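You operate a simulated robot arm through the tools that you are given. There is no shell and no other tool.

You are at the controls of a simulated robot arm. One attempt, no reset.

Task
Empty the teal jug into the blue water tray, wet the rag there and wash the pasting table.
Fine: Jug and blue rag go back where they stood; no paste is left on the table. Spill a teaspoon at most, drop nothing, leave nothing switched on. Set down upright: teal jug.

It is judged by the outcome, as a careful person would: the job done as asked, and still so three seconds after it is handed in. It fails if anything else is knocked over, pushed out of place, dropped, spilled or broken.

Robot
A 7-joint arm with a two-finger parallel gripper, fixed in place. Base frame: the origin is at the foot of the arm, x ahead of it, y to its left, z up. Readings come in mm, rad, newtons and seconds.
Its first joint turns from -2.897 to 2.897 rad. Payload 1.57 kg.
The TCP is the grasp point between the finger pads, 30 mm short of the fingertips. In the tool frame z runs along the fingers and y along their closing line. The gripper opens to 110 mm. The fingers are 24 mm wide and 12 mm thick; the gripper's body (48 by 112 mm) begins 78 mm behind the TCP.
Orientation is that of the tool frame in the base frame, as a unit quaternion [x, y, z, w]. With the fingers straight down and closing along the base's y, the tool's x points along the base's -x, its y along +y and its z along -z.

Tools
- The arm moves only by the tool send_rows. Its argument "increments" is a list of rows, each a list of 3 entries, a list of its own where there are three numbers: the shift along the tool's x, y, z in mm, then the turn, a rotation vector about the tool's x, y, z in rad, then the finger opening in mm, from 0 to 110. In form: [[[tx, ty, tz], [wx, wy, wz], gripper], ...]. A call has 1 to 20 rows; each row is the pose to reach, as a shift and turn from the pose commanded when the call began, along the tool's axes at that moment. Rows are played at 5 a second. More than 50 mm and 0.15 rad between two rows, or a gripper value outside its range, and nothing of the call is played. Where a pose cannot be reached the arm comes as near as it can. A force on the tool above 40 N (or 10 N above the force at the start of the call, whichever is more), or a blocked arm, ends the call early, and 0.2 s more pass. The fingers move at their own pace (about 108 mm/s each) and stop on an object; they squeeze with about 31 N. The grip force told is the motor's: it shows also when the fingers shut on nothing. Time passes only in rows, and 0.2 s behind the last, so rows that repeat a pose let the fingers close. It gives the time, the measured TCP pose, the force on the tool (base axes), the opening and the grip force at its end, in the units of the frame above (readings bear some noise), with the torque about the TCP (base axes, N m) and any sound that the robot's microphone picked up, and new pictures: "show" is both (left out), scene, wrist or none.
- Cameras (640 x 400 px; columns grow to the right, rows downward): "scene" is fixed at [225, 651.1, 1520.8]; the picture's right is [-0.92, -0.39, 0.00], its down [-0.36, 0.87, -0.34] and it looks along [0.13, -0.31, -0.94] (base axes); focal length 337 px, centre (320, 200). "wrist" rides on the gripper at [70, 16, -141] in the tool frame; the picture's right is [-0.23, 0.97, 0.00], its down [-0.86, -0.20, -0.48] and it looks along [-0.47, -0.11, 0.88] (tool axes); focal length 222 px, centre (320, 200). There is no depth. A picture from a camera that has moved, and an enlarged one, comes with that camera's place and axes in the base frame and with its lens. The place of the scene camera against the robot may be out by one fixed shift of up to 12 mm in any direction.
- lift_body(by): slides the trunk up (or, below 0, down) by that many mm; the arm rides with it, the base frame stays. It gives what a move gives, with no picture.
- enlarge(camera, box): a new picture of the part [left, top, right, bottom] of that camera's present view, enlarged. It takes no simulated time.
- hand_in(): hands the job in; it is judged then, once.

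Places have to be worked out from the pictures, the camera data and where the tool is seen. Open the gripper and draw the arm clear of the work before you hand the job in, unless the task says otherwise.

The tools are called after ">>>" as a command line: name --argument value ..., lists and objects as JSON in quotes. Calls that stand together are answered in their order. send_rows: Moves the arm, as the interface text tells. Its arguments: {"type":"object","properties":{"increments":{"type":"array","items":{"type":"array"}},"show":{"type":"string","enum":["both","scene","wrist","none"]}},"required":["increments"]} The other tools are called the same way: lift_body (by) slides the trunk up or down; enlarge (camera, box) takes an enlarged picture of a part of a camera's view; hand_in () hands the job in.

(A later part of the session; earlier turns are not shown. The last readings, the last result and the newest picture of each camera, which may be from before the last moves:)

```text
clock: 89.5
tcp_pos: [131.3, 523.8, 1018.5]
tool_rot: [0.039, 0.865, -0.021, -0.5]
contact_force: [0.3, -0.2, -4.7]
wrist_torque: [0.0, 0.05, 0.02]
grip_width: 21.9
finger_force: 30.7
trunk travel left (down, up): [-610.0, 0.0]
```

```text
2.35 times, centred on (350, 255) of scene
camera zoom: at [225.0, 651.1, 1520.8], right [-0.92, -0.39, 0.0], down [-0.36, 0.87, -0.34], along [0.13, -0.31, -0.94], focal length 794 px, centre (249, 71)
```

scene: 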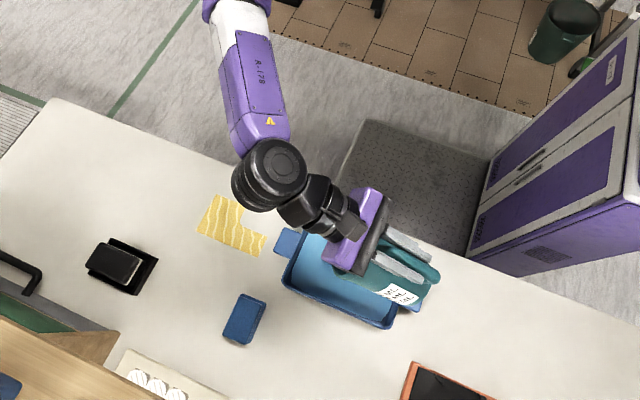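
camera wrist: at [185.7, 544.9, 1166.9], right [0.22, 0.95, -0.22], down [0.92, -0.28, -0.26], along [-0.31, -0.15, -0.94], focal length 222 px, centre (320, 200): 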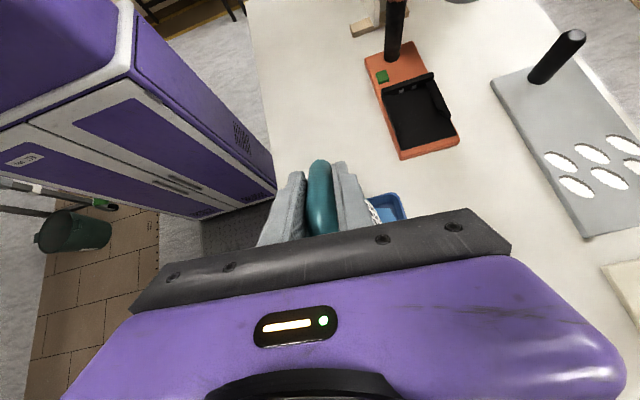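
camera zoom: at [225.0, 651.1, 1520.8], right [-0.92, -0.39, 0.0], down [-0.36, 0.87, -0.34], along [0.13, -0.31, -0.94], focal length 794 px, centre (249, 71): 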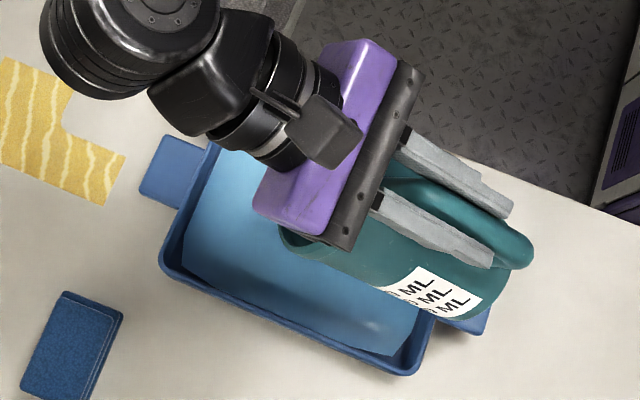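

At 60° everything is on position and the weight is still ~4.5 N, so pouring has barely begun. I continue slowly to 75°.

>>> send_rows --increments '[[[0, 0, 0], [0.0028, 0.03, 0], 0], [[0, 0, 0], [0.0056, 0.06, 0], 0], [[0, 0, 0], [0.0083, 0.09, 0], 0], [[0, 0, 0], [0.0111, 0.12, 0], 0], [[0, 0, 0], [0.0139, 0.15, 0], 0], [[0, 0, 0], [0.0167, 0.18, 0], 0], [[0, 0, 0], [0.0195, 0.21, 0], 0], [[0, 0, 0], [0.0223, 0.24, 0], 0], [[0, 0, 0], [0.0241, 0.26, 0], 0], [[0, 0, 0], [0.0241, 0.26, 0], 0], [[0, 0, 0], [0.0241, 0.26, 0], 0]]' --show "scene"

>>> enlarge --camera "scene" --box '[260, 170, 440, 340]'

```text
clock: 91.9
tcp_pos: [129.4, 522.9, 1018.6]
tool_rot: [0.034, 0.792, -0.026, -0.609]
contact_force: [-0.1, 0.0, -3.8]
wrist_torque: [-0.01, -0.02, 0.02]
grip_width: 21.5
finger_force: 31.5
trunk travel left (down, up): [-610.0, 0.0]
```

scene: 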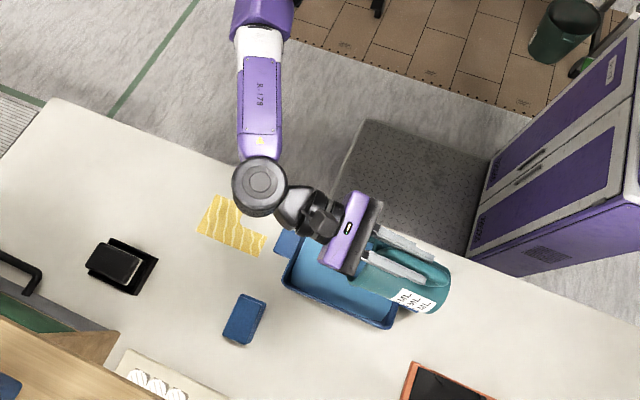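

```text
2.35 times, centred on (350, 255) of scene
camera zoom: at [225.0, 651.1, 1520.8], right [-0.92, -0.39, 0.0], down [-0.36, 0.87, -0.34], along [0.13, -0.31, -0.94], focal length 794 px, centre (249, 71)
```

zoom: 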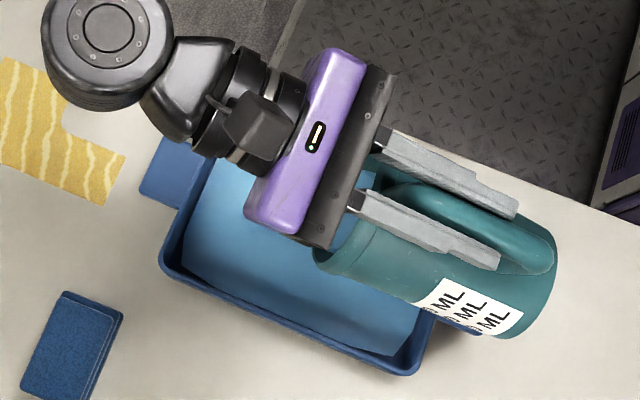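

At 75°, weight dropping slightly (~3.8 N). Continue slowly to 90°, drifting +x a little to keep the spout mid-tray.

>>> send_rows --increments '[[[-0.3, 0.1, -1], [0.0028, 0.03, 0], 0], [[-0.6, 0.3, -2.2], [0.0056, 0.06, 0], 0], [[-0.9, 0.5, -3.5], [0.0083, 0.09, 0], 0], [[-1.2, 0.6, -4.7], [0.0111, 0.12, 0], 0], [[-1.5, 0.8, -6], [0.0139, 0.15, 0], 0], [[-1.8, 0.9, -7.2], [0.0167, 0.18, 0], 0], [[-2.2, 1.1, -8.5], [0.0195, 0.21, 0], 0], [[-2.5, 1.2, -9.6], [0.0223, 0.24, 0], 0], [[-2.5, 1.2, -9.6], [0.0241, 0.26, 0], 0], [[-2.5, 1.2, -9.6], [0.0241, 0.26, 0], 0], [[-2.5, 1.2, -9.6], [0.0241, 0.26, 0], 0], [[-2.5, 1.2, -9.6], [0.0241, 0.26, 0], 0]]' --show "scene"

>>> enlarge --camera "scene" --box '[260, 170, 440, 340]'

```text
clock: 94.5
tcp_pos: [139.4, 524.4, 1020.8]
tool_rot: [-0.03, -0.706, 0.032, 0.707]
contact_force: [-0.8, -0.3, -0.5]
wrist_torque: [0.01, -0.06, 0.01]
grip_width: 21.2
finger_force: 31.1
trunk travel left (down, up): [-610.0, 0.0]
```

scene: 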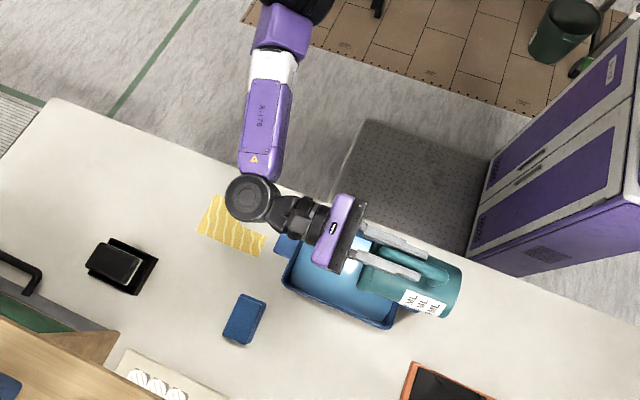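

```text
2.35 times, centred on (350, 255) of scene
camera zoom: at [225.0, 651.1, 1520.8], right [-0.92, -0.39, 0.0], down [-0.36, 0.87, -0.34], along [0.13, -0.31, -0.94], focal length 794 px, centre (249, 71)
```

zoom: 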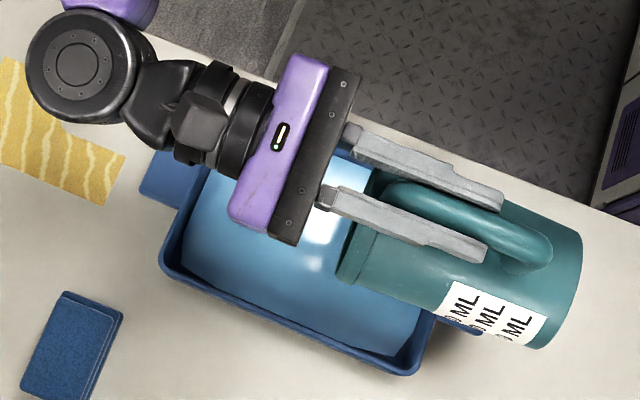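

The weight has dropped to ~0.5 N, so the water has nearly all gone into the tray. I tilt on to 105°, shifting +x, and hold a while to drain.

>>> send_rows --increments '[[[0, 0, -3], [0.0037, 0.04, 0], 0], [[0, 0, -7], [0.0074, 0.08, 0], 0], [[0, 0, -11], [0.0111, 0.12, 0], 0], [[0, 0, -15], [0.0148, 0.16, 0], 0], [[0, 0, -18], [0.0185, 0.2, 0], 0], [[0, 0, -20], [0.0223, 0.24, 0], 0], [[0, 0, -20], [0.0241, 0.26, 0], 0], [[0, 0, -20], [0.0241, 0.26, 0], 0], [[0, 0, -20], [0.0241, 0.26, 0], 0], [[0, 0, -20], [0.0241, 0.26, 0], 0], [[0, 0, -20], [0.0241, 0.26, 0], 0], [[0, 0, -20], [0.0241, 0.26, 0], 0], [[0, 0, -20], [0.0241, 0.26, 0], 0], [[0, 0, -20], [0.0241, 0.26, 0], 0]]' --show "both"

```text
clock: 97.5
tcp_pos: [159.4, 524.7, 1020.1]
tool_rot: [-0.026, -0.607, 0.035, 0.793]
contact_force: [-0.4, -0.5, -1.3]
wrist_torque: [0.02, -0.08, 0.02]
grip_width: 21.5
finger_force: 31.1
trunk travel left (down, up): [-610.0, 0.0]
camera wrist: at [315.1, 547.0, 1049.4], right [-0.08, 0.95, -0.3], down [0.25, -0.27, -0.93], along [-0.97, -0.15, -0.21], focal length 222 px, centre (320, 200)
```

scene: 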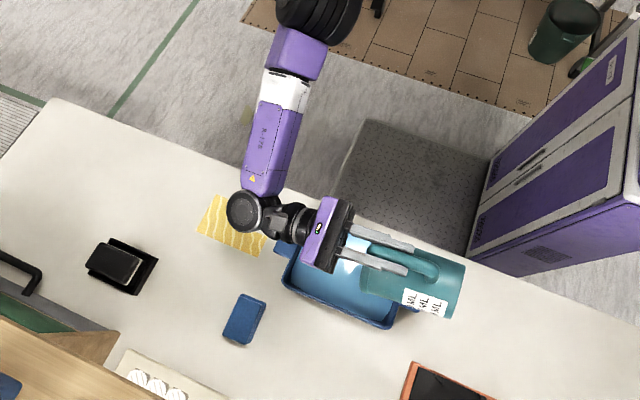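
wrist: 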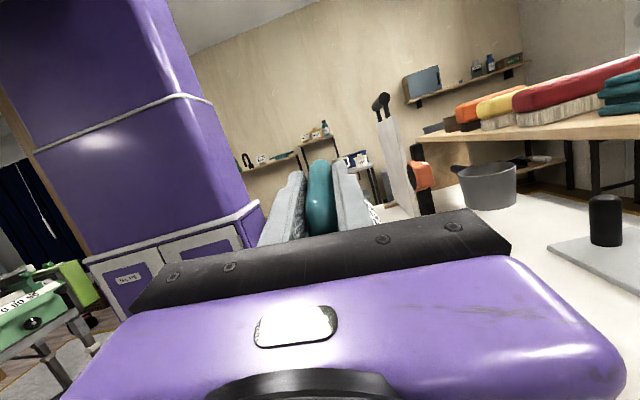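

Reads about 1 N: just the empty jug. I hold a bit longer to drain and average the weight reading.

>>> send_rows --increments '[[[0, 0, 0], [0, 0, 0], 0], [[0, 0, 0], [0, 0, 0], 0], [[0, 0, 0], [0, 0, 0], 0], [[0, 0, 0], [0, 0, 0], 0], [[0, 0, 0], [0, 0, 0], 0], [[0, 0, 0], [0, 0, 0], 0], [[0, 0, 0], [0, 0, 0], 0], [[0, 0, 0], [0, 0, 0], 0]]' --show "none"

>>> enlarge --camera "scene" --box '[260, 170, 480, 340]'

```text
clock: 99.3
tcp_pos: [159.6, 524.7, 1020.8]
tool_rot: [-0.026, -0.608, 0.035, 0.793]
contact_force: [-0.3, -0.8, -2.0]
wrist_torque: [0.0, -0.03, -0.02]
grip_width: 21.3
finger_force: 30.8
trunk travel left (down, up): [-610.0, 0.0]
```

```text
2.35 times, centred on (370, 255) of scene
camera zoom: at [225.0, 651.1, 1520.8], right [-0.92, -0.39, 0.0], down [-0.36, 0.87, -0.34], along [0.13, -0.31, -0.94], focal length 794 px, centre (202, 71)
```

zoom: 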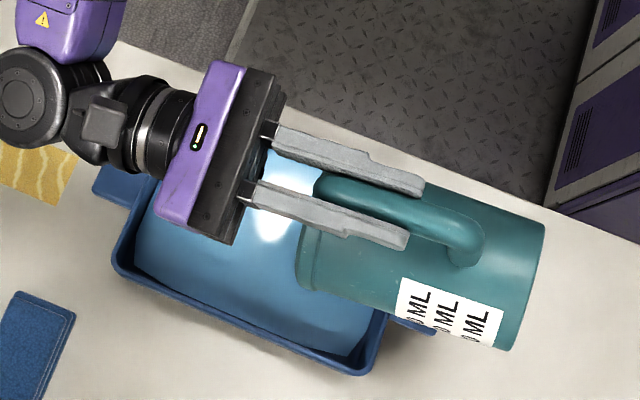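

The jug is empty (about 1.5 N). I un-tilt by retracing the same path: first 105°→90° with −20 mm x.

>>> send_rows --increments '[[[-1.2, 0.1, 4.5], [-0.0056, -0.06, 0], 0], [[-2.5, 0.2, 9.3], [-0.0111, -0.12, 0], 0], [[-3.9, 0.4, 14.5], [-0.0167, -0.18, 0], 0], [[-5.2, 0.5, 19.3], [-0.0223, -0.24, 0], 0], [[-5.2, 0.5, 19.3], [-0.0241, -0.26, 0], 0]]' --show "none"

```text
clock: 100.5
tcp_pos: [138.5, 524.8, 1019.7]
tool_rot: [0.032, 0.707, -0.03, -0.706]
contact_force: [0.4, -0.2, -1.3]
wrist_torque: [-0.01, -0.05, 0.02]
grip_width: 21.2
finger_force: 30.4
trunk travel left (down, up): [-610.0, 0.0]
```

On path. Next 90°→46°.

>>> send_rows --increments '[[[0, 0, 2], [-0.0083, -0.09, 0], 0], [[0, 0, 4], [-0.0176, -0.19, 0], 0], [[0, 0, 6], [-0.0269, -0.29, 0], 0], [[0, 0, 8], [-0.0362, -0.39, 0], 0], [[0, 0, 9], [-0.0454, -0.49, 0], 0], [[0, 0, 9], [-0.0547, -0.59, 0], 0], [[0, 0, 9], [-0.064, -0.69, 0], 0], [[0, 0, 9], [-0.0714, -0.77, 0], 0], [[0, 0, 9], [-0.0714, -0.77, 0], 0]]' --show "none"

```text
clock: 102.5
tcp_pos: [131.0, 523.6, 1019.7]
tool_rot: [0.042, 0.92, -0.015, -0.388]
contact_force: [0.2, 0.7, -1.8]
wrist_torque: [0.02, 0.03, -0.02]
grip_width: 21.6
finger_force: 31.4
trunk travel left (down, up): [-610.0, 0.0]
```

On path. Next 46°→0° with +20 mm x back to (150,525,1020).

>>> send_rows --increments '[[[-4.6, 1.1, -4.8], [-0.0083, -0.09, 0], 0], [[-9.1, 2.2, -9.5], [-0.0167, -0.18, 0], 0], [[-13.7, 3.3, -14.3], [-0.0251, -0.27, 0], 0], [[-13.7, 3.3, -14.3], [-0.0334, -0.36, 0], 0], [[-13.7, 3.3, -14.3], [-0.0418, -0.45, 0], 0], [[-13.7, 3.3, -14.3], [-0.0501, -0.54, 0], 0], [[-13.7, 3.3, -14.3], [-0.0585, -0.63, 0], 0], [[-13.7, 3.3, -14.3], [-0.0668, -0.72, 0], 0], [[-13.7, 3.3, -14.3], [-0.0737, -0.794, 0], 0], [[-13.7, 3.3, -14.3], [-0.0737, -0.794, 0], 0]]' --show "both"

>>> enlarge --camera "scene" --box '[260, 170, 440, 340]'

```text
clock: 104.7
tcp_pos: [151.4, 525.7, 1020.8]
tool_rot: [0.046, 0.999, 0.003, -0.001]
contact_force: [-0.8, 0.3, -1.7]
wrist_torque: [0.0, 0.09, -0.01]
grip_width: 21.2
finger_force: 31.3
trunk travel left (down, up): [-610.0, 0.0]
camera wrist: at [84.4, 547.7, 1161.9], right [0.32, 0.95, 0.01], down [0.83, -0.28, 0.48], along [0.45, -0.15, -0.88], focal length 222 px, centre (320, 200)
```

scene: 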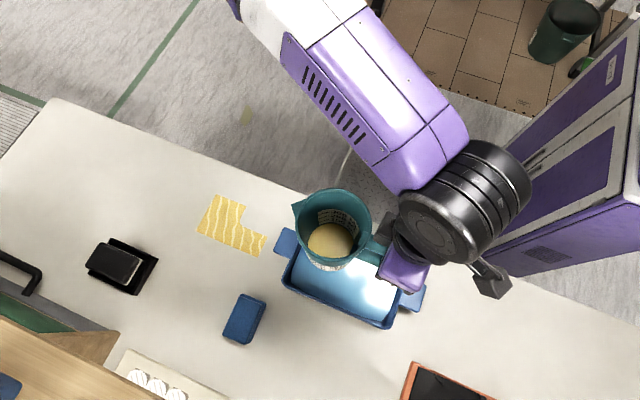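
wrist: 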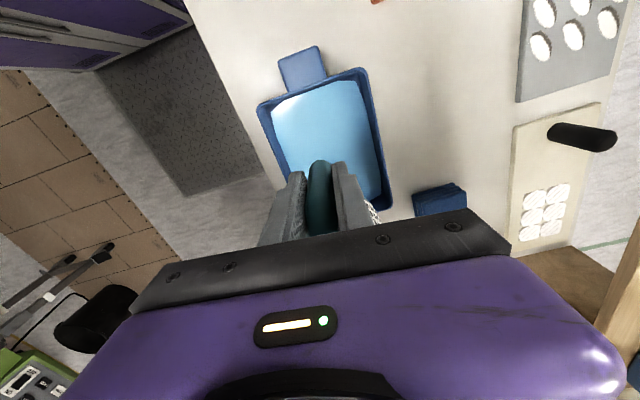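

```text
2.35 times, centred on (350, 255) of scene
camera zoom: at [225.0, 651.1, 1520.8], right [-0.92, -0.39, 0.0], down [-0.36, 0.87, -0.34], along [0.13, -0.31, -0.94], focal length 794 px, centre (249, 71)
```

zoom: 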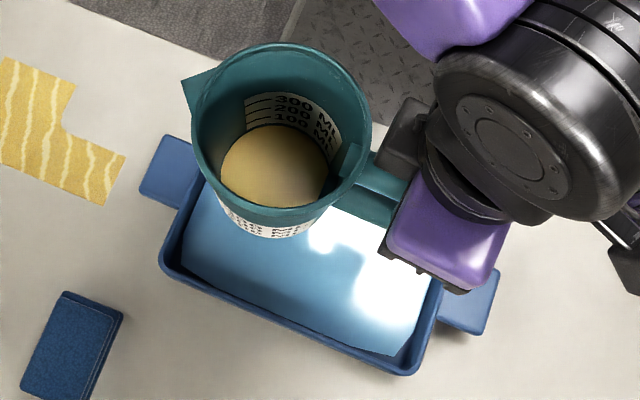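

The jug is empty and upright, with no spill visible. I carry it back along the same path to (502,516,1007), turning back 90°.

>>> send_rows --increments '[[[-7, 0.5, 0.3], [0, 0, -0.031], 0], [[-21, 1.4, 0.8], [0, 0, -0.094], 0], [[-42, 2.7, 1.7], [0, 0, -0.189], 0], [[-66.5, 4.3, 2.6], [0, 0, -0.298], 0], [[-91, 5.9, 3.6], [0, 0, -0.408], 0], [[-115.5, 7.5, 4.6], [0, 0, -0.518], 0], [[-140, 9.1, 5.5], [0, 0, -0.628], 0], [[-164.5, 10.7, 6.5], [0, 0, -0.738], 0], [[-189, 12.3, 7.5], [0, 0, -0.848], 0], [[-213.5, 13.8, 8.4], [0, 0, -0.958], 0], [[-238, 15.4, 9.4], [0, 0, -1.068], 0], [[-262.5, 17, 10.4], [0, 0, -1.178], 0], [[-287, 18.6, 11.3], [0, 0, -1.288], 0], [[-308, 20, 12.1], [0, 0, -1.382], 0], [[-325.5, 21.1, 12.8], [0, 0, -1.461], 0], [[-339.5, 22, 13.4], [0, 0, -1.524], 0], [[-346.5, 22.5, 13.7], [0, 0, -1.555], 0], [[-350, 22.7, 13.8], [0, 0, -1.571], 0], [[-350, 22.7, 13.8], [0, 0, -1.571], 0]]' --show "scene"

```text
clock: 108.7
tcp_pos: [502.5, 516.0, 1006.4]
tool_rot: [-0.674, 0.739, 0.003, 0.002]
contact_force: [0.2, 0.2, -2.1]
wrist_torque: [-0.13, 0.02, 0.0]
grip_width: 21.3
finger_force: 30.4
trunk travel left (down, up): [-610.0, 0.0]
```

scene: 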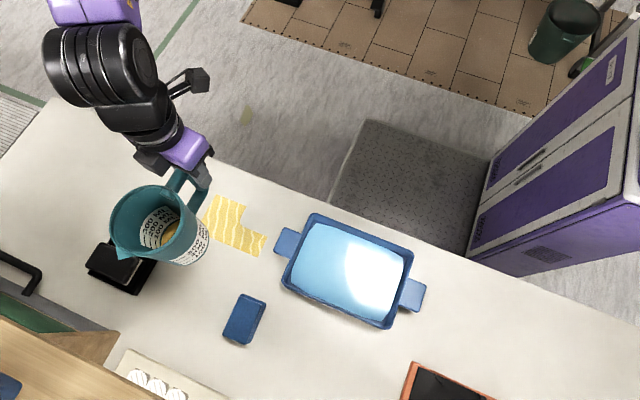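

Same appearance as on the way out, no slip. I carry it back above its original spot (685.3,411.3), then down to z≈900.

>>> send_rows --increments '[[[4, -9, 2], [0, 0, 0], 0], [[13, -28, 8], [0, 0, 0], 0], [[23, -50, 14], [0, 0, 0], 0], [[33, -72, 21], [0, 0, 0], 0], [[43, -94, 27], [0, 0, 0], 0], [[53, -116, 34], [0, 0, 0], 0], [[63, -138, 40], [0, 0, 0], 0], [[73, -160, 47], [0, 0, 0], 0], [[82, -179, 53], [0, 0, 0], 0], [[87.7, -191.5, 60], [0, 0, 0], 0], [[87.7, -191.5, 70], [0, 0, 0], 0], [[87.7, -191.5, 85], [0, 0, 0], 0], [[87.7, -191.5, 98], [0, 0, 0], 0], [[87.7, -191.5, 104], [0, 0, 0], 0], [[87.7, -191.5, 104], [0, 0, 0], 0]]' --show "both"

>>> enlarge --camera "scene" --box '[80, 100, 220, 220]'

```text
clock: 111.9
tcp_pos: [684.2, 411.6, 901.9]
tool_rot: [-0.673, 0.739, 0.002, 0.002]
contact_force: [0.3, 0.0, -1.1]
wrist_torque: [-0.08, 0.01, 0.02]
grip_width: 21.4
finger_force: 31.4
trunk travel left (down, up): [-610.0, 0.0]
camera wrist: at [662.7, 343.3, 1042.8], right [-0.95, 0.32, 0.0], down [0.28, 0.83, 0.48], along [0.15, 0.46, -0.88], focal length 222 px, centre (320, 200)
```

scene: 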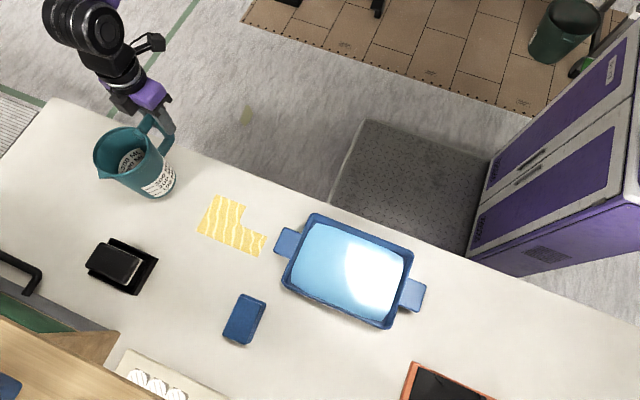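
wrist: 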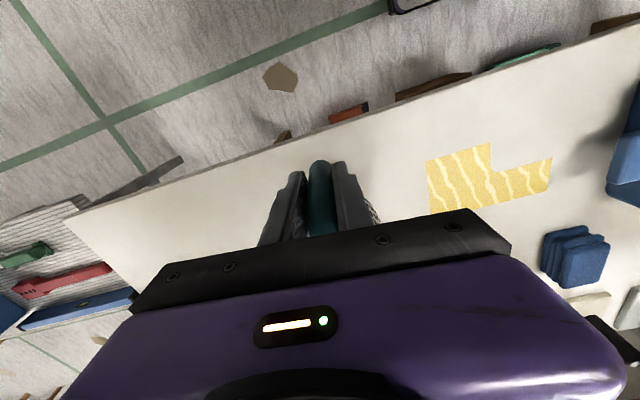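

```text
3.33 times, centred on (150, 160) of scene
camera zoom: at [225.0, 651.1, 1520.8], right [-0.92, -0.39, 0.0], down [-0.36, 0.87, -0.34], along [0.13, -0.31, -0.94], focal length 1124 px, centre (887, 333)
```

zoom: 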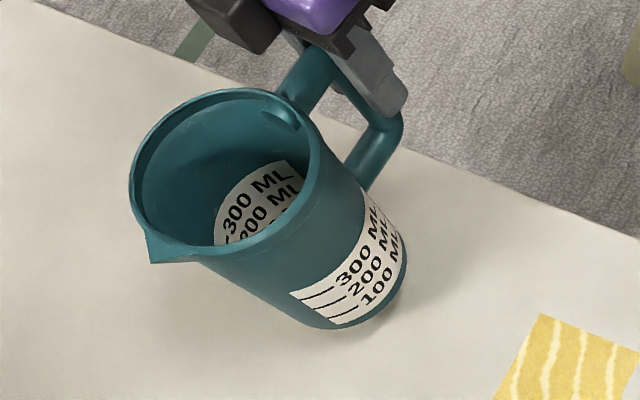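

Back over its spot within ~1 mm. I lower with the trunk by 32 mm, leaving the last millimetres to be felt by force.

>>> lift_body --by -32

```text
clock: 112.6
tcp_pos: [683.3, 412.2, 869.6]
tool_rot: [-0.673, 0.739, 0.001, 0.002]
contact_force: [0.0, -0.1, -0.8]
wrist_torque: [-0.11, 0.0, 0.01]
grip_width: 21.4
finger_force: 31.0
trunk travel left (down, up): [-578.0, 32.0]
```

Still hanging (moment −0.11 N·m). Lower another 2 mm with a tiny x correction first.

>>> send_rows --increments '[[[0, -1.5, 0], [0, 0, 0], 0], [[0, -1.5, 0], [0, 0, 0], 0]]' --show "none"

>>> lift_body --by -2

```text
clock: 113.2
tcp_pos: [685.9, 412.3, 869.8]
tool_rot: [-0.674, 0.739, 0.003, 0.002]
contact_force: [-0.6, 0.1, -0.6]
wrist_torque: [-0.08, 0.01, 0.01]
grip_width: 21.2
finger_force: 31.0
trunk travel left (down, up): [-578.0, 32.0]
```

```text
clock: 113.8
tcp_pos: [684.8, 412.8, 869.3]
tool_rot: [-0.673, 0.74, 0.002, 0.002]
contact_force: [0.3, -0.2, -1.7]
wrist_torque: [-0.1, 0.03, -0.02]
grip_width: 21.2
finger_force: 30.6
trunk travel left (down, up): [-576.0, 34.0]
```

Weight still on the gripper. Lower 2 mm more.

>>> lift_body --by -2

```text
clock: 114.3
tcp_pos: [684.9, 411.9, 866.6]
tool_rot: [-0.673, 0.739, 0.002, 0.004]
contact_force: [0.0, -0.4, 2.2]
wrist_torque: [0.33, 0.02, 0.01]
grip_width: 21.5
finger_force: 30.9
trunk travel left (down, up): [-574.0, 36.0]
```

The jug is now standing on the table (upward force). I open the fingers.

>>> send_rows --increments '[[[0, 0, 0], [0, 0, 0], 30], [[0, 0, 0], [0, 0, 0], 50], [[0, 0, 0], [0, 0, 0], 70], [[0, 0, 0], [0, 0, 0], 70]]' --show "both"

>>> enlarge --camera "scene" --box '[80, 100, 220, 220]'

```text
clock: 115.3
tcp_pos: [685.4, 411.8, 866.4]
tool_rot: [-0.673, 0.74, 0.002, 0.003]
contact_force: [0.0, -0.2, -0.4]
wrist_torque: [0.0, 0.0, -0.01]
grip_width: 70.0
finger_force: 0.0
trunk travel left (down, up): [-574.0, 36.0]
camera wrist: at [663.6, 343.1, 1007.3], right [-0.95, 0.32, 0.0], down [0.28, 0.83, 0.48], along [0.15, 0.46, -0.88], focal length 222 px, centre (320, 200)
```

scene: 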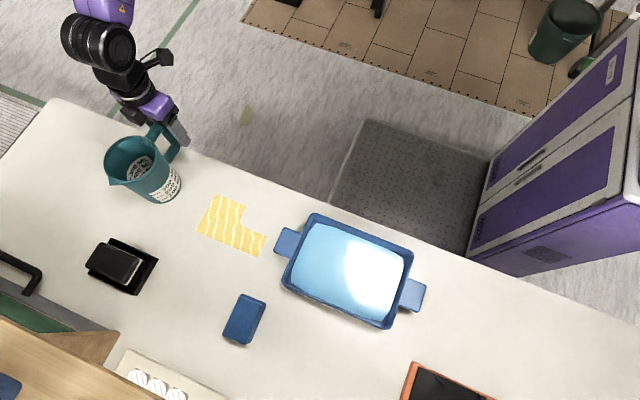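
wrist: 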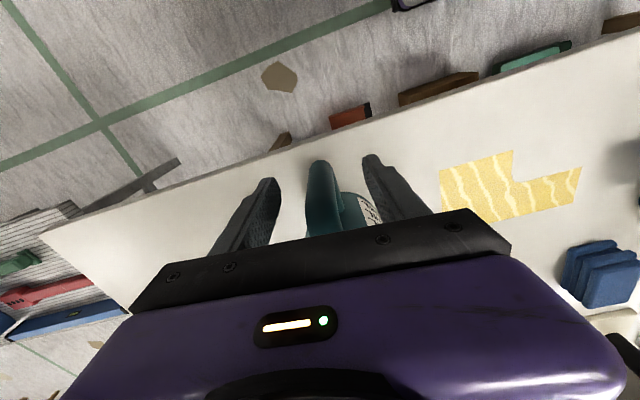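

```text
3.33 times, centred on (150, 160) of scene
camera zoom: at [225.0, 651.1, 1520.8], right [-0.92, -0.39, 0.0], down [-0.36, 0.87, -0.34], along [0.13, -0.31, -0.94], focal length 1124 px, centre (887, 333)
```

zoom: 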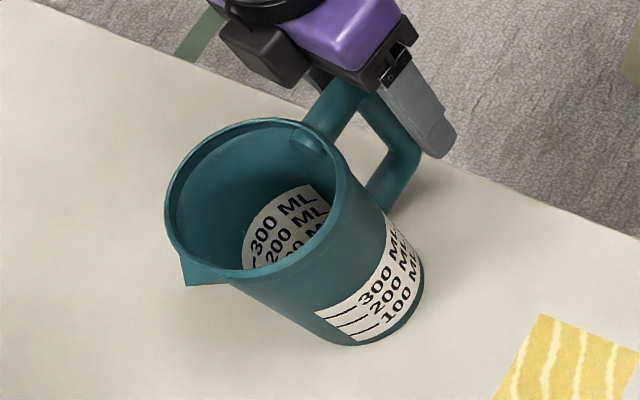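

The jug stands upright at its original spot (matches the first picture within ~1–2 mm). I raise straight up off the handle with the trunk, then the arm.

>>> lift_body --by 36

>>> send_rows --increments '[[[0, 0, -20], [0, 0, 0], 70], [[0, 0, -40], [0, 0, 0], 70], [[0, 0, -60], [0, 0, 0], 70], [[-10, 22, -75], [0, 0, 0], 70], [[-30, 62, -85], [0, 0, 0], 70], [[-50, 105, -95], [0, 0, 0], 70], [[-70, 148, -105], [0, 0, 0], 70], [[-87, 188, -108], [0, 0, 0], 70], [[-87, 188, -108], [0, 0, 0], 110]]' --show "both"

```text
clock: 116.1
tcp_pos: [686.3, 411.8, 902.2]
tool_rot: [-0.673, 0.74, 0.002, 0.002]
contact_force: [-0.4, -1.0, 0.1]
wrist_torque: [0.02, -0.01, -0.01]
grip_width: 70.1
finger_force: 0.0
trunk travel left (down, up): [-610.0, 0.0]
```

```text
clock: 118.1
tcp_pos: [505.1, 513.7, 1014.1]
tool_rot: [-0.673, 0.739, 0.002, 0.003]
contact_force: [-0.7, -0.1, -0.8]
wrist_torque: [0.0, -0.01, -0.02]
grip_width: 110.2
finger_force: 0.0
trunk travel left (down, up): [-610.0, 0.0]
camera wrist: at [483.3, 445.8, 1155.5], right [-0.95, 0.32, 0.0], down [0.28, 0.83, 0.48], along [0.15, 0.46, -0.88], focal length 222 px, centre (320, 200)
```

scene: 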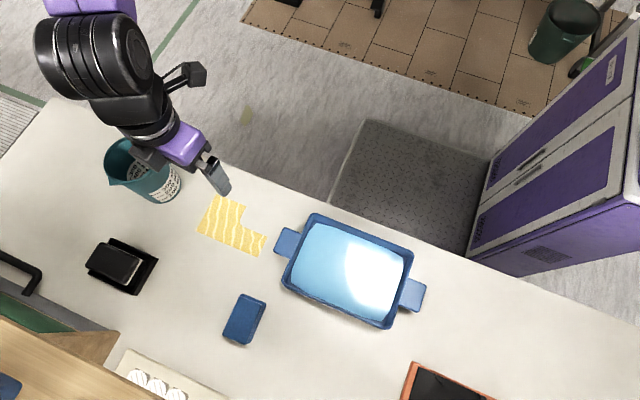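
wrist: 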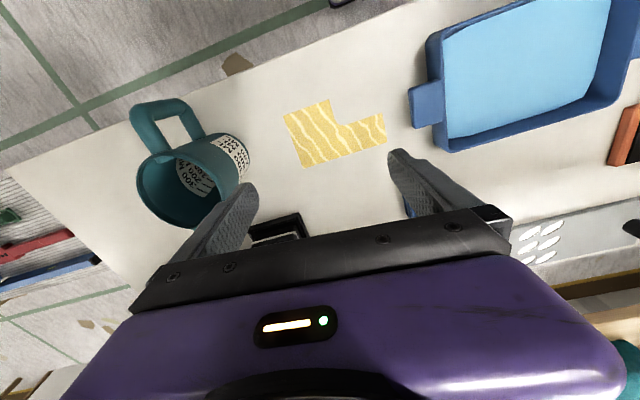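

The jug's done. Now the rag: first I measure the tray water level and the rag more closely from this view.

>>> enlarge --camera "wrist" --box '[400, 0, 640, 160]'

>>> enlarge --camera "scene" --box '[260, 190, 440, 350]'

>>> enlarge --camera "scene" --box '[180, 180, 300, 360]'

```text
2.50 times, centred on (520, 80) of wrist
camera zoom: at [483.3, 445.8, 1155.5], right [-0.95, 0.32, 0.0], down [0.28, 0.83, 0.48], along [0.15, 0.46, -0.88], focal length 555 px, centre (-180, 500)
```

zoom: 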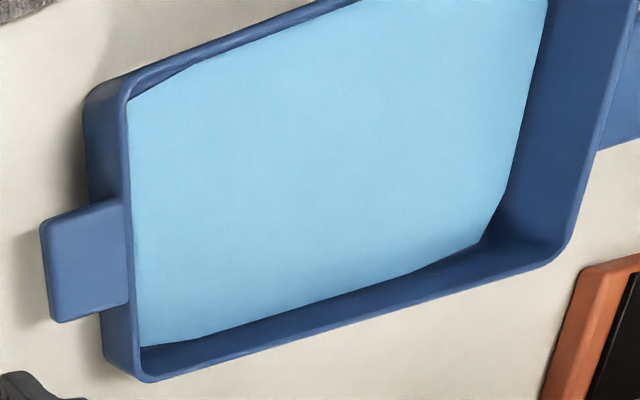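

```text
2.50 times, centred on (350, 270) of scene
camera zoom: at [225.0, 651.1, 1520.8], right [-0.92, -0.39, 0.0], down [-0.36, 0.87, -0.34], along [0.13, -0.31, -0.94], focal length 843 px, centre (245, 25)
```

zoom: 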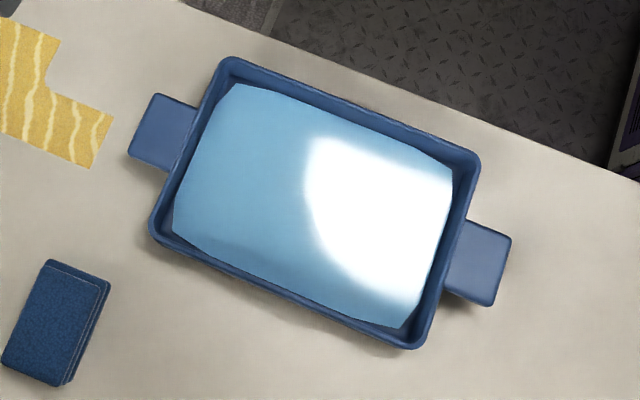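

```text
2.22 times, centred on (240, 270) of scene
camera zoom: at [225.0, 651.1, 1520.8], right [-0.92, -0.39, 0.0], down [-0.36, 0.87, -0.34], along [0.13, -0.31, -0.94], focal length 749 px, centre (498, 44)
```

zoom: 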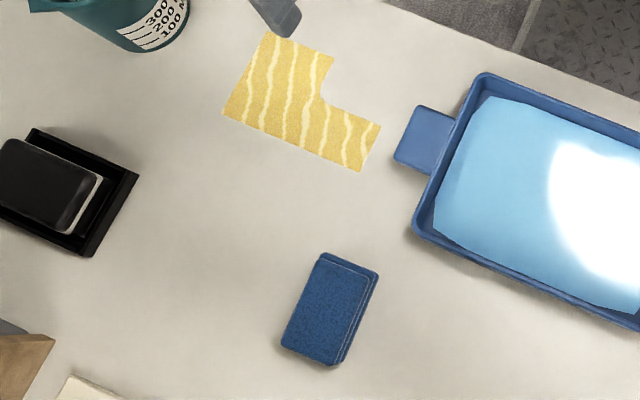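

Water surface triangulates to z≈779 (rim 815, table 750). I zoom on the rag to estimate its thickness.

>>> enlarge --camera "scene" --box '[212, 282, 280, 356]'

```text
5.41 times, centred on (246, 319) of scene
camera zoom: at [225.0, 651.1, 1520.8], right [-0.92, -0.39, 0.0], down [-0.36, 0.87, -0.34], along [0.13, -0.31, -0.94], focal length 1823 px, centre (720, -443)
```

zoom: 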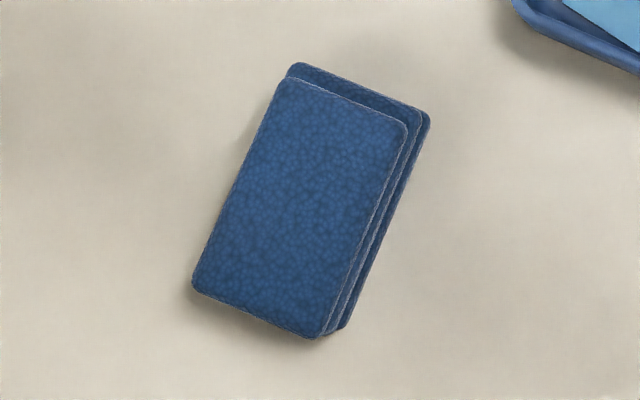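

Rag top ≈ 772–778, footprint about x 343–399, y 659–749, layers slightly staggered in y, so I'll grip it across x. I move above the rag at (370.5,707,1000), squaring the gripper to 180° yaw.

>>> send_rows --increments '[[[-30.2, 25.3, 2.3], [0, 0, -0.015], 110], [[-60.4, 50.5, 4.7], [0, 0, -0.03], 110], [[-90.7, 75.8, 7], [0, 0, -0.045], 110], [[-120.9, 101.1, 9.3], [0, 0, -0.06], 110], [[-151.1, 126.3, 11.7], [0, 0, -0.075], 110], [[-181.3, 151.6, 14], [0, 0, -0.0907], 110], [[-181.3, 151.6, 14], [0, 0, -0.0907], 110]]' --show "both"

```text
clock: 119.7
tcp_pos: [381.4, 692.8, 999.1]
tool_rot: [-0.705, 0.71, 0.002, 0.004]
contact_force: [0.5, 0.0, -0.6]
wrist_torque: [0.01, 0.06, 0.03]
grip_width: 110.1
finger_force: 0.0
out of reach, approached as far as the arm can: row 6, 7
trunk travel left (down, up): [-610.0, 0.0]
camera wrist: at [365.2, 621.9, 1139.9], right [-0.97, 0.23, 0.0], down [0.2, 0.85, 0.49], along [0.11, 0.47, -0.87], focal length 222 px, centre (320, 200)
```

scene: 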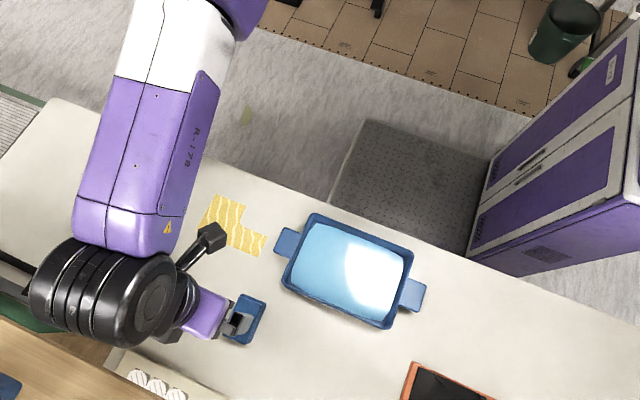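
wrist: 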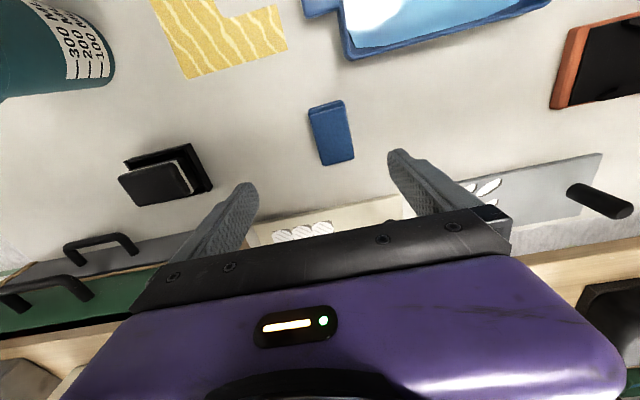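

Slightly short at this height. I lower to z≈930 and try the last 19 mm there.

>>> send_rows --increments '[[[0, 0, 35], [0, 0, 0], 110], [[0, 0, 70], [0, 0, 0], 110], [[-7, 5, 70], [0, 0, -0.005], 110], [[-14.3, 10.9, 70], [0, 0, -0.005], 110], [[-14.3, 10.9, 70], [0, 0, -0.005], 110]]' --show "none"

```text
clock: 120.9
tcp_pos: [367.7, 677.4, 943.7]
tool_rot: [-0.707, 0.707, 0.002, 0.003]
contact_force: [-0.2, 0.2, 0.4]
wrist_torque: [0.02, 0.04, 0.03]
grip_width: 110.2
finger_force: 0.0
out of reach, approached as far as the arm can: row 1, 2, 3, 4, 5
trunk travel left (down, up): [-610.0, 0.0]
```

Too-high trunk limits the outreach here. I lower the trunk by 80 mm (gripper to z≈864, still well above the rag) and retry.

>>> lift_body --by -80

>>> send_rows --increments '[[[0, 0, -20], [0, 0, 0], 110], [[-10, 0, -30], [0, 0, 0], 110], [[-20, -1.5, -30], [0, 0, 0], 110], [[-30, -2.8, -30], [0, 0, 0], 110], [[-30, -2.8, -30], [0, 0, 0], 110]]' --show "both"

```text
clock: 122.0
tcp_pos: [366.9, 677.0, 863.2]
tool_rot: [0.707, -0.707, -0.002, -0.003]
contact_force: [0.4, -0.8, 0.6]
wrist_torque: [-0.03, -0.02, 0.01]
grip_width: 109.9
finger_force: 0.1
trunk travel left (down, up): [-530.0, 80.0]
```

```text
clock: 123.2
tcp_pos: [368.6, 687.3, 892.0]
tool_rot: [-0.707, 0.707, 0.002, 0.004]
contact_force: [-0.4, 0.3, 0.6]
wrist_torque: [0.0, -0.01, -0.03]
grip_width: 110.1
finger_force: 0.2
out of reach, approached as far as the arm can: row 3, 4, 5
trunk travel left (down, up): [-530.0, 80.0]
camera wrist: at [353.2, 615.8, 1034.2], right [-0.97, 0.23, 0.0], down [0.2, 0.85, 0.49], along [0.11, 0.47, -0.87], focal length 222 px, centre (320, 200)
```

scene: 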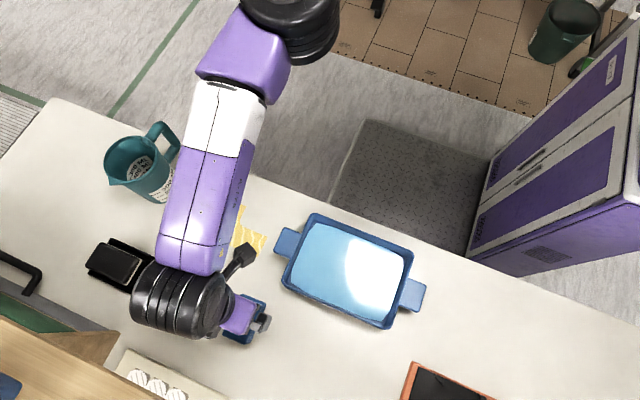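
wrist: 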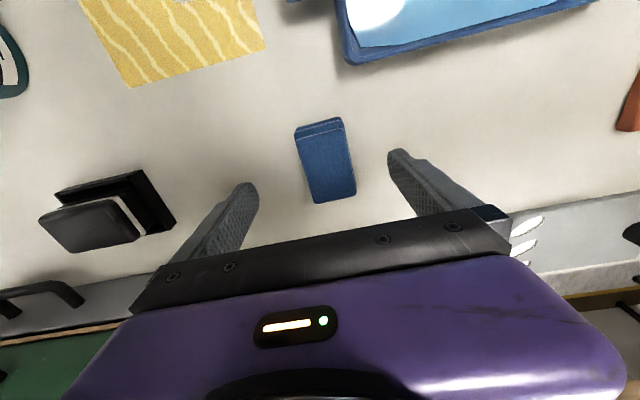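

The reach here grows when the arm is higher relative to the trunk, so I raise the arm 55 mm and lower the trunk 90 mm, then finish the alignment.

>>> send_rows --increments '[[[0, 0, -20], [0, 0, 0], 110], [[0, 0, -40], [0, 0, 0], 110], [[0, 0, -55], [0, 0, 0], 110], [[0, 0, -55], [0, 0, 0], 110]]' --show "none"

>>> lift_body --by -90

>>> send_rows --increments '[[[-10, -1, 0], [0, 0, 0], 110], [[-20, -2, 0], [0, 0, 0], 110], [[-20, -2, 0], [0, 0, 0], 110]]' --show "both"

```text
clock: 124.2
tcp_pos: [367.5, 686.3, 949.2]
tool_rot: [-0.706, 0.708, 0.003, 0.003]
contact_force: [-0.4, -0.2, 0.0]
wrist_torque: [-0.01, 0.0, 0.02]
grip_width: 109.9
finger_force: 0.1
trunk travel left (down, up): [-530.0, 80.0]
```

```text
clock: 125.5
tcp_pos: [369.0, 687.3, 858.6]
tool_rot: [-0.707, 0.707, 0.002, 0.004]
contact_force: [-0.7, -0.3, 0.0]
wrist_torque: [0.0, 0.0, -0.02]
grip_width: 110.2
finger_force: 0.1
trunk travel left (down, up): [-440.0, 170.0]
```

```text
clock: 126.3
tcp_pos: [370.2, 702.0, 858.9]
tool_rot: [-0.706, 0.708, 0.002, 0.004]
contact_force: [-0.6, 0.2, 0.5]
wrist_torque: [0.02, -0.01, -0.01]
grip_width: 109.8
finger_force: 0.1
out of reach, approached as far as the arm can: row 2, 3
trunk travel left (down, up): [-440.0, 170.0]
camera wrist: at [354.5, 631.0, 1000.2], right [-0.97, 0.23, 0.0], down [0.2, 0.85, 0.49], along [0.11, 0.47, -0.87], focal length 222 px, centre (320, 200)
```

scene: 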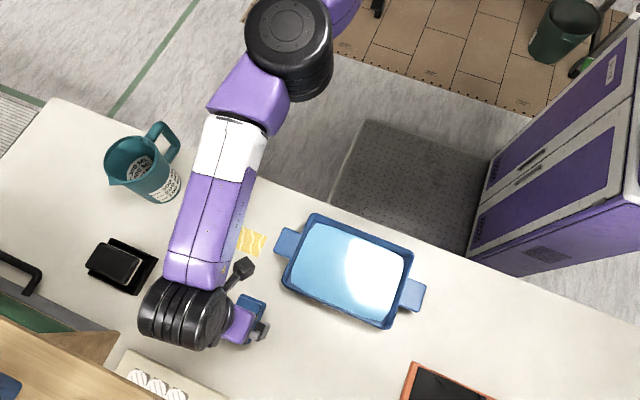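
wrist: 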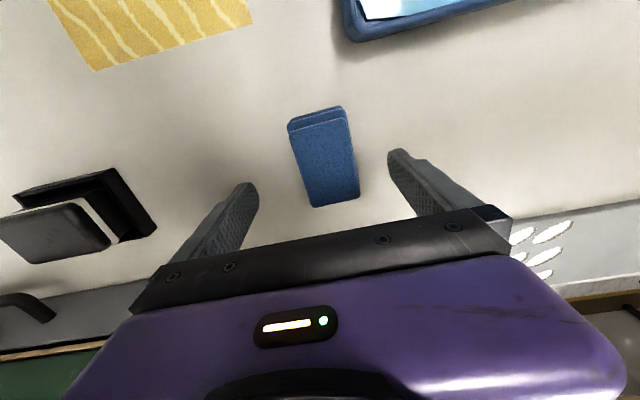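

Now at (370,702,859), and the rag sits centred between the open fingers. I lower with the trunk toward the table in stages.

>>> lift_body --by -60

>>> lift_body --by -8

>>> send_rows --increments '[[[0, 0, 0], [0, 0, 0], 110]]' --show "wrist"

```text
clock: 127.3
tcp_pos: [369.8, 701.9, 799.3]
tool_rot: [-0.707, 0.707, 0.003, 0.003]
contact_force: [-0.3, -0.8, -0.1]
wrist_torque: [0.0, 0.01, -0.04]
grip_width: 109.9
finger_force: 0.1
trunk travel left (down, up): [-380.0, 230.0]
```

```text
clock: 127.9
tcp_pos: [370.1, 702.9, 791.3]
tool_rot: [0.707, -0.707, -0.003, -0.003]
contact_force: [0.7, 0.6, 0.3]
wrist_torque: [-0.02, -0.03, -0.04]
grip_width: 110.3
finger_force: 0.0
trunk travel left (down, up): [-372.0, 238.0]
```

```text
clock: 128.3
tcp_pos: [370.5, 701.4, 790.8]
tool_rot: [-0.707, 0.707, 0.003, 0.004]
contact_force: [0.2, 1.0, -0.4]
wrist_torque: [0.02, -0.02, -0.02]
grip_width: 110.0
finger_force: 0.1
trunk travel left (down, up): [-372.0, 238.0]
camera wrist: at [354.5, 631.0, 932.2], right [-0.97, 0.23, 0.0], down [0.2, 0.85, 0.49], along [0.11, 0.47, -0.87], focal length 222 px, centre (320, 200)
```

wrist: 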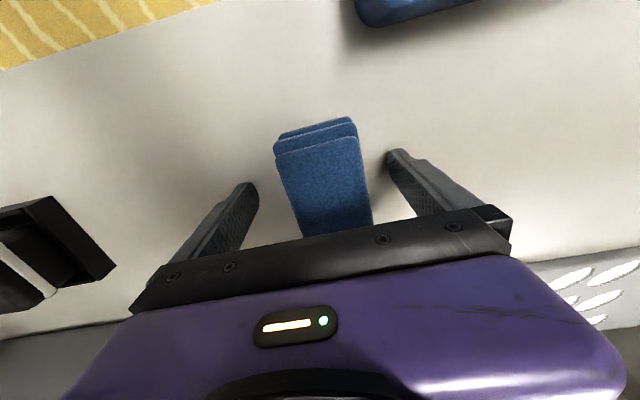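

Fingers straddle the rag, tips about 11 mm above the table. I lower 5 mm, then feel for the table.

>>> lift_body --by -5

>>> lift_body --by -3

```text
clock: 128.8
tcp_pos: [369.6, 703.8, 791.0]
tool_rot: [-0.707, 0.707, 0.003, 0.005]
contact_force: [0.7, -12.2, 34.4]
wrist_torque: [-0.8, 1.98, 0.67]
grip_width: 109.1
finger_force: 0.1
trunk travel left (down, up): [-367.0, 243.0]
```

```text
clock: 129.1
tcp_pos: [368.7, 702.4, 790.0]
tool_rot: [0.707, -0.707, -0.005, -0.004]
contact_force: [0.5, -9.1, 14.1]
wrist_torque: [-0.47, 0.8, 0.59]
grip_width: 109.2
finger_force: 0.0
trunk travel left (down, up): [-367.0, 243.0]
stopped: the force on the tool passed its limit at 51 N (the readings are from after the stop); the commanded pose is now the measured one
```

The fingertips met the table at TCP z≈790 (so the table is at ≈760 in arm readings). I back off upward by 5 mm.

>>> lift_body --by 5

>>> send_rows --increments '[[[0, 0, 0], [0, 0, 0], 110], [[0, 0, 0], [0, 0, 0], 110]]' --show "both"

```text
clock: 129.7
tcp_pos: [369.6, 702.5, 793.7]
tool_rot: [-0.707, 0.707, 0.004, 0.004]
contact_force: [-0.7, -0.1, 0.5]
wrist_torque: [-0.01, -0.02, 0.02]
grip_width: 110.3
finger_force: 0.1
trunk travel left (down, up): [-372.0, 238.0]
```

```text
clock: 130.3
tcp_pos: [370.1, 703.8, 794.5]
tool_rot: [0.707, -0.707, -0.003, -0.004]
contact_force: [0.2, -0.6, 0.5]
wrist_torque: [0.0, 0.01, 0.03]
grip_width: 110.1
finger_force: 0.0
trunk travel left (down, up): [-372.0, 238.0]
camera wrist: at [354.5, 631.8, 934.8], right [-0.97, 0.23, 0.0], down [0.2, 0.85, 0.49], along [0.11, 0.48, -0.87], focal length 222 px, centre (320, 200)
```

scene: 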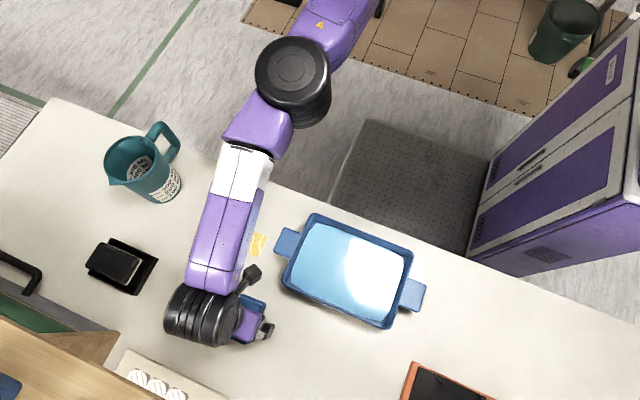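
wrist: 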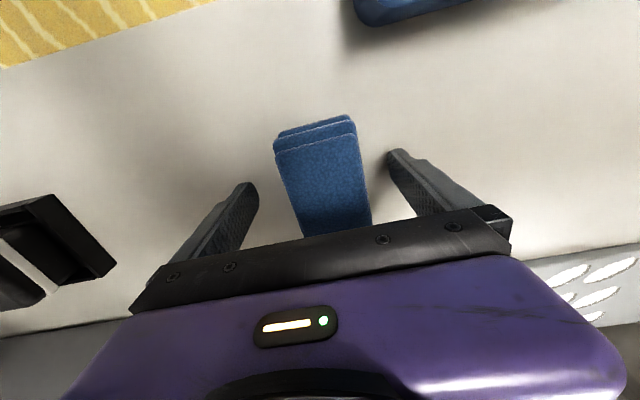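

Tips are ~4 mm above the table now. I close the fingers on the rag.

>>> send_rows --increments '[[[0, 0, 0], [0, 0, 0], 70], [[0, 0, 0], [0, 0, 0], 40], [[0, 0, 0], [0, 0, 0], 0], [[0, 0, 0], [0, 0, 0], 0]]' --show "both"

```text
clock: 131.3
tcp_pos: [369.4, 703.9, 794.3]
tool_rot: [0.708, -0.706, -0.004, -0.004]
contact_force: [0.1, 0.3, 0.3]
wrist_torque: [0.04, 0.0, 0.01]
grip_width: 55.3
finger_force: 31.0
trunk travel left (down, up): [-372.0, 238.0]
camera wrist: at [354.5, 631.8, 934.9], right [-0.97, 0.23, 0.0], down [0.2, 0.85, 0.49], along [0.11, 0.48, -0.87], focal length 222 px, centre (320, 200)
```

scene: 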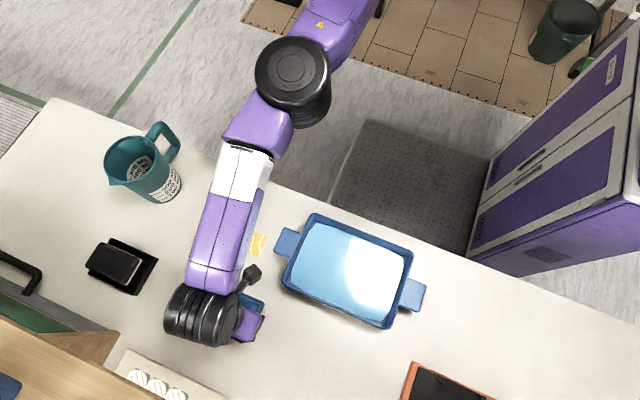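
wrist: 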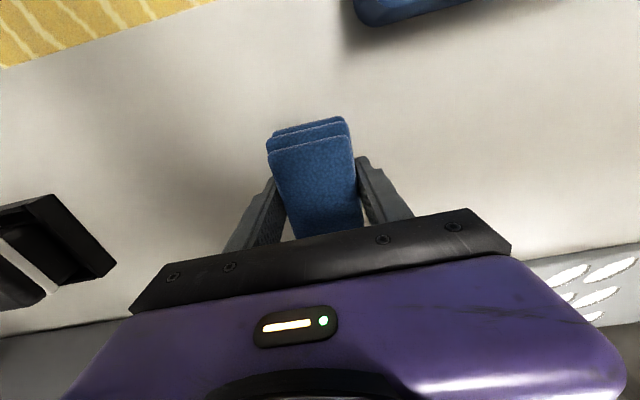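

Rag gripped (55 mm, 31 N). I lift it straight up 95 mm with the trunk.

>>> lift_body --by 95

>>> send_rows --increments '[[[0, 0, 0], [0, 0, 0], 0], [[10, 7, 0], [0, 0, 0], 0], [[25, 17, 0], [0, 0, 0], 0], [[45, 30, 0], [0, 0, 0], 0], [[65, 43, 0], [0, 0, 0], 0], [[85, 56, 0], [0, 0, 0], 0], [[100, 66, 0], [0, 0, 0], 0], [[104, 69, 0], [0, 0, 0], 0]]' --show "both"

```text
clock: 132.6
tcp_pos: [369.5, 703.6, 889.3]
tool_rot: [0.707, -0.707, -0.004, -0.003]
contact_force: [-0.8, -0.9, -0.4]
wrist_torque: [-0.02, -0.03, 0.02]
grip_width: 55.3
finger_force: 30.9
trunk travel left (down, up): [-467.0, 143.0]
```

```text
clock: 134.4
tcp_pos: [300.8, 599.2, 888.3]
tool_rot: [-0.707, 0.707, 0.003, 0.004]
contact_force: [-0.4, -0.6, -0.1]
wrist_torque: [0.01, 0.02, 0.0]
grip_width: 55.4
finger_force: 31.0
trunk travel left (down, up): [-467.0, 143.0]
camera wrist: at [285.5, 527.4, 1029.0], right [-0.97, 0.23, 0.0], down [0.2, 0.85, 0.49], along [0.11, 0.48, -0.87], focal length 222 px, centre (320, 200)
```

scene: 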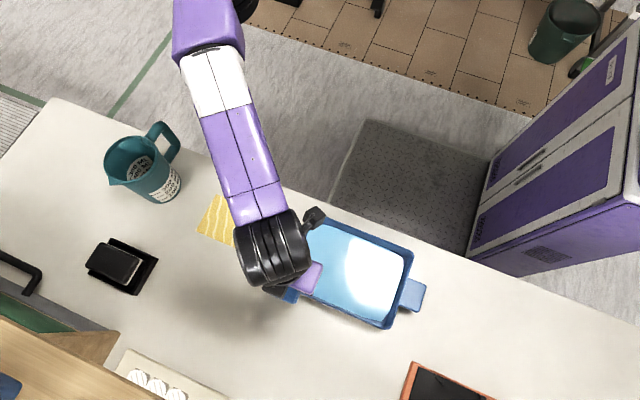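
wrist: 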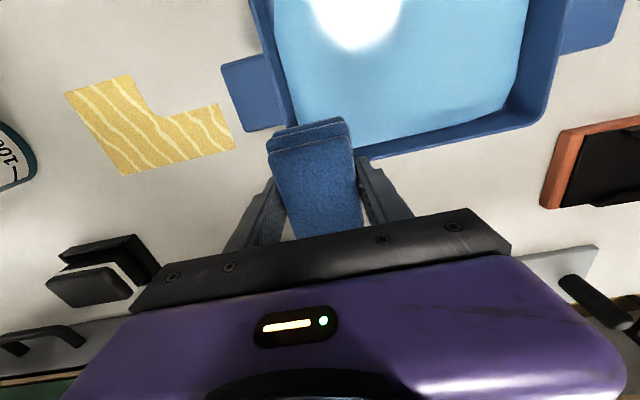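

The rag is held firmly. Continue to above the tray centre (212,528).

>>> send_rows --increments '[[[10, 12, 0], [0, 0, 0], 0], [[28, 35, 0], [0, 0, 0], 0], [[48, 60, 0], [0, 0, 0], 0], [[64, 80, 0], [0, 0, 0], 0], [[71, 89, 0], [0, 0, 0], 0], [[71, 89, 0], [0, 0, 0], 0]]' --show "both"

```text
clock: 135.8
tcp_pos: [213.8, 527.0, 885.1]
tool_rot: [-0.707, 0.707, 0.004, 0.004]
contact_force: [-0.5, 0.5, -1.0]
wrist_torque: [-0.05, -0.01, -0.01]
grip_width: 55.5
finger_force: 31.1
trunk travel left (down, up): [-467.0, 143.0]
camera wrist: at [198.2, 455.9, 1026.8], right [-0.97, 0.23, 0.0], down [0.2, 0.85, 0.49], along [0.11, 0.48, -0.87], focal length 222 px, centre (320, 200)
```

scene: 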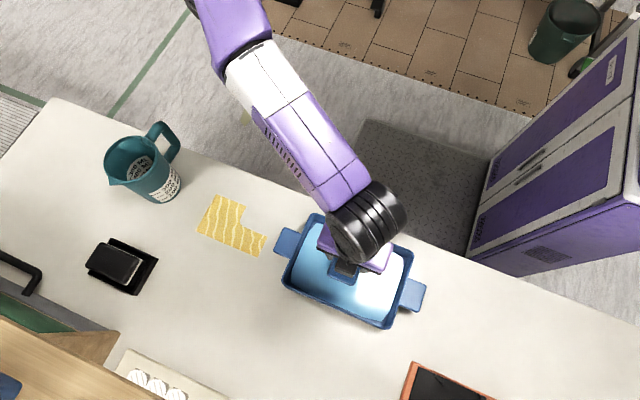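
wrist: 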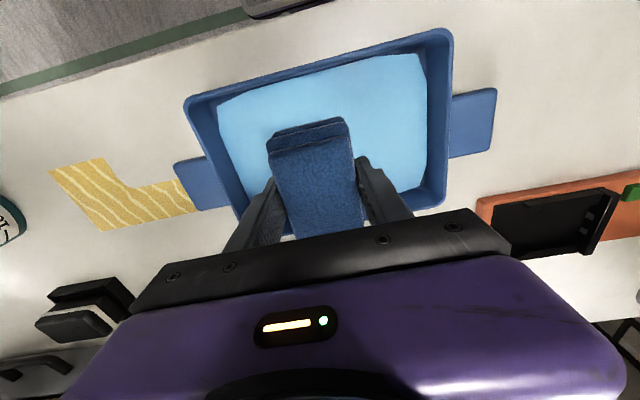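

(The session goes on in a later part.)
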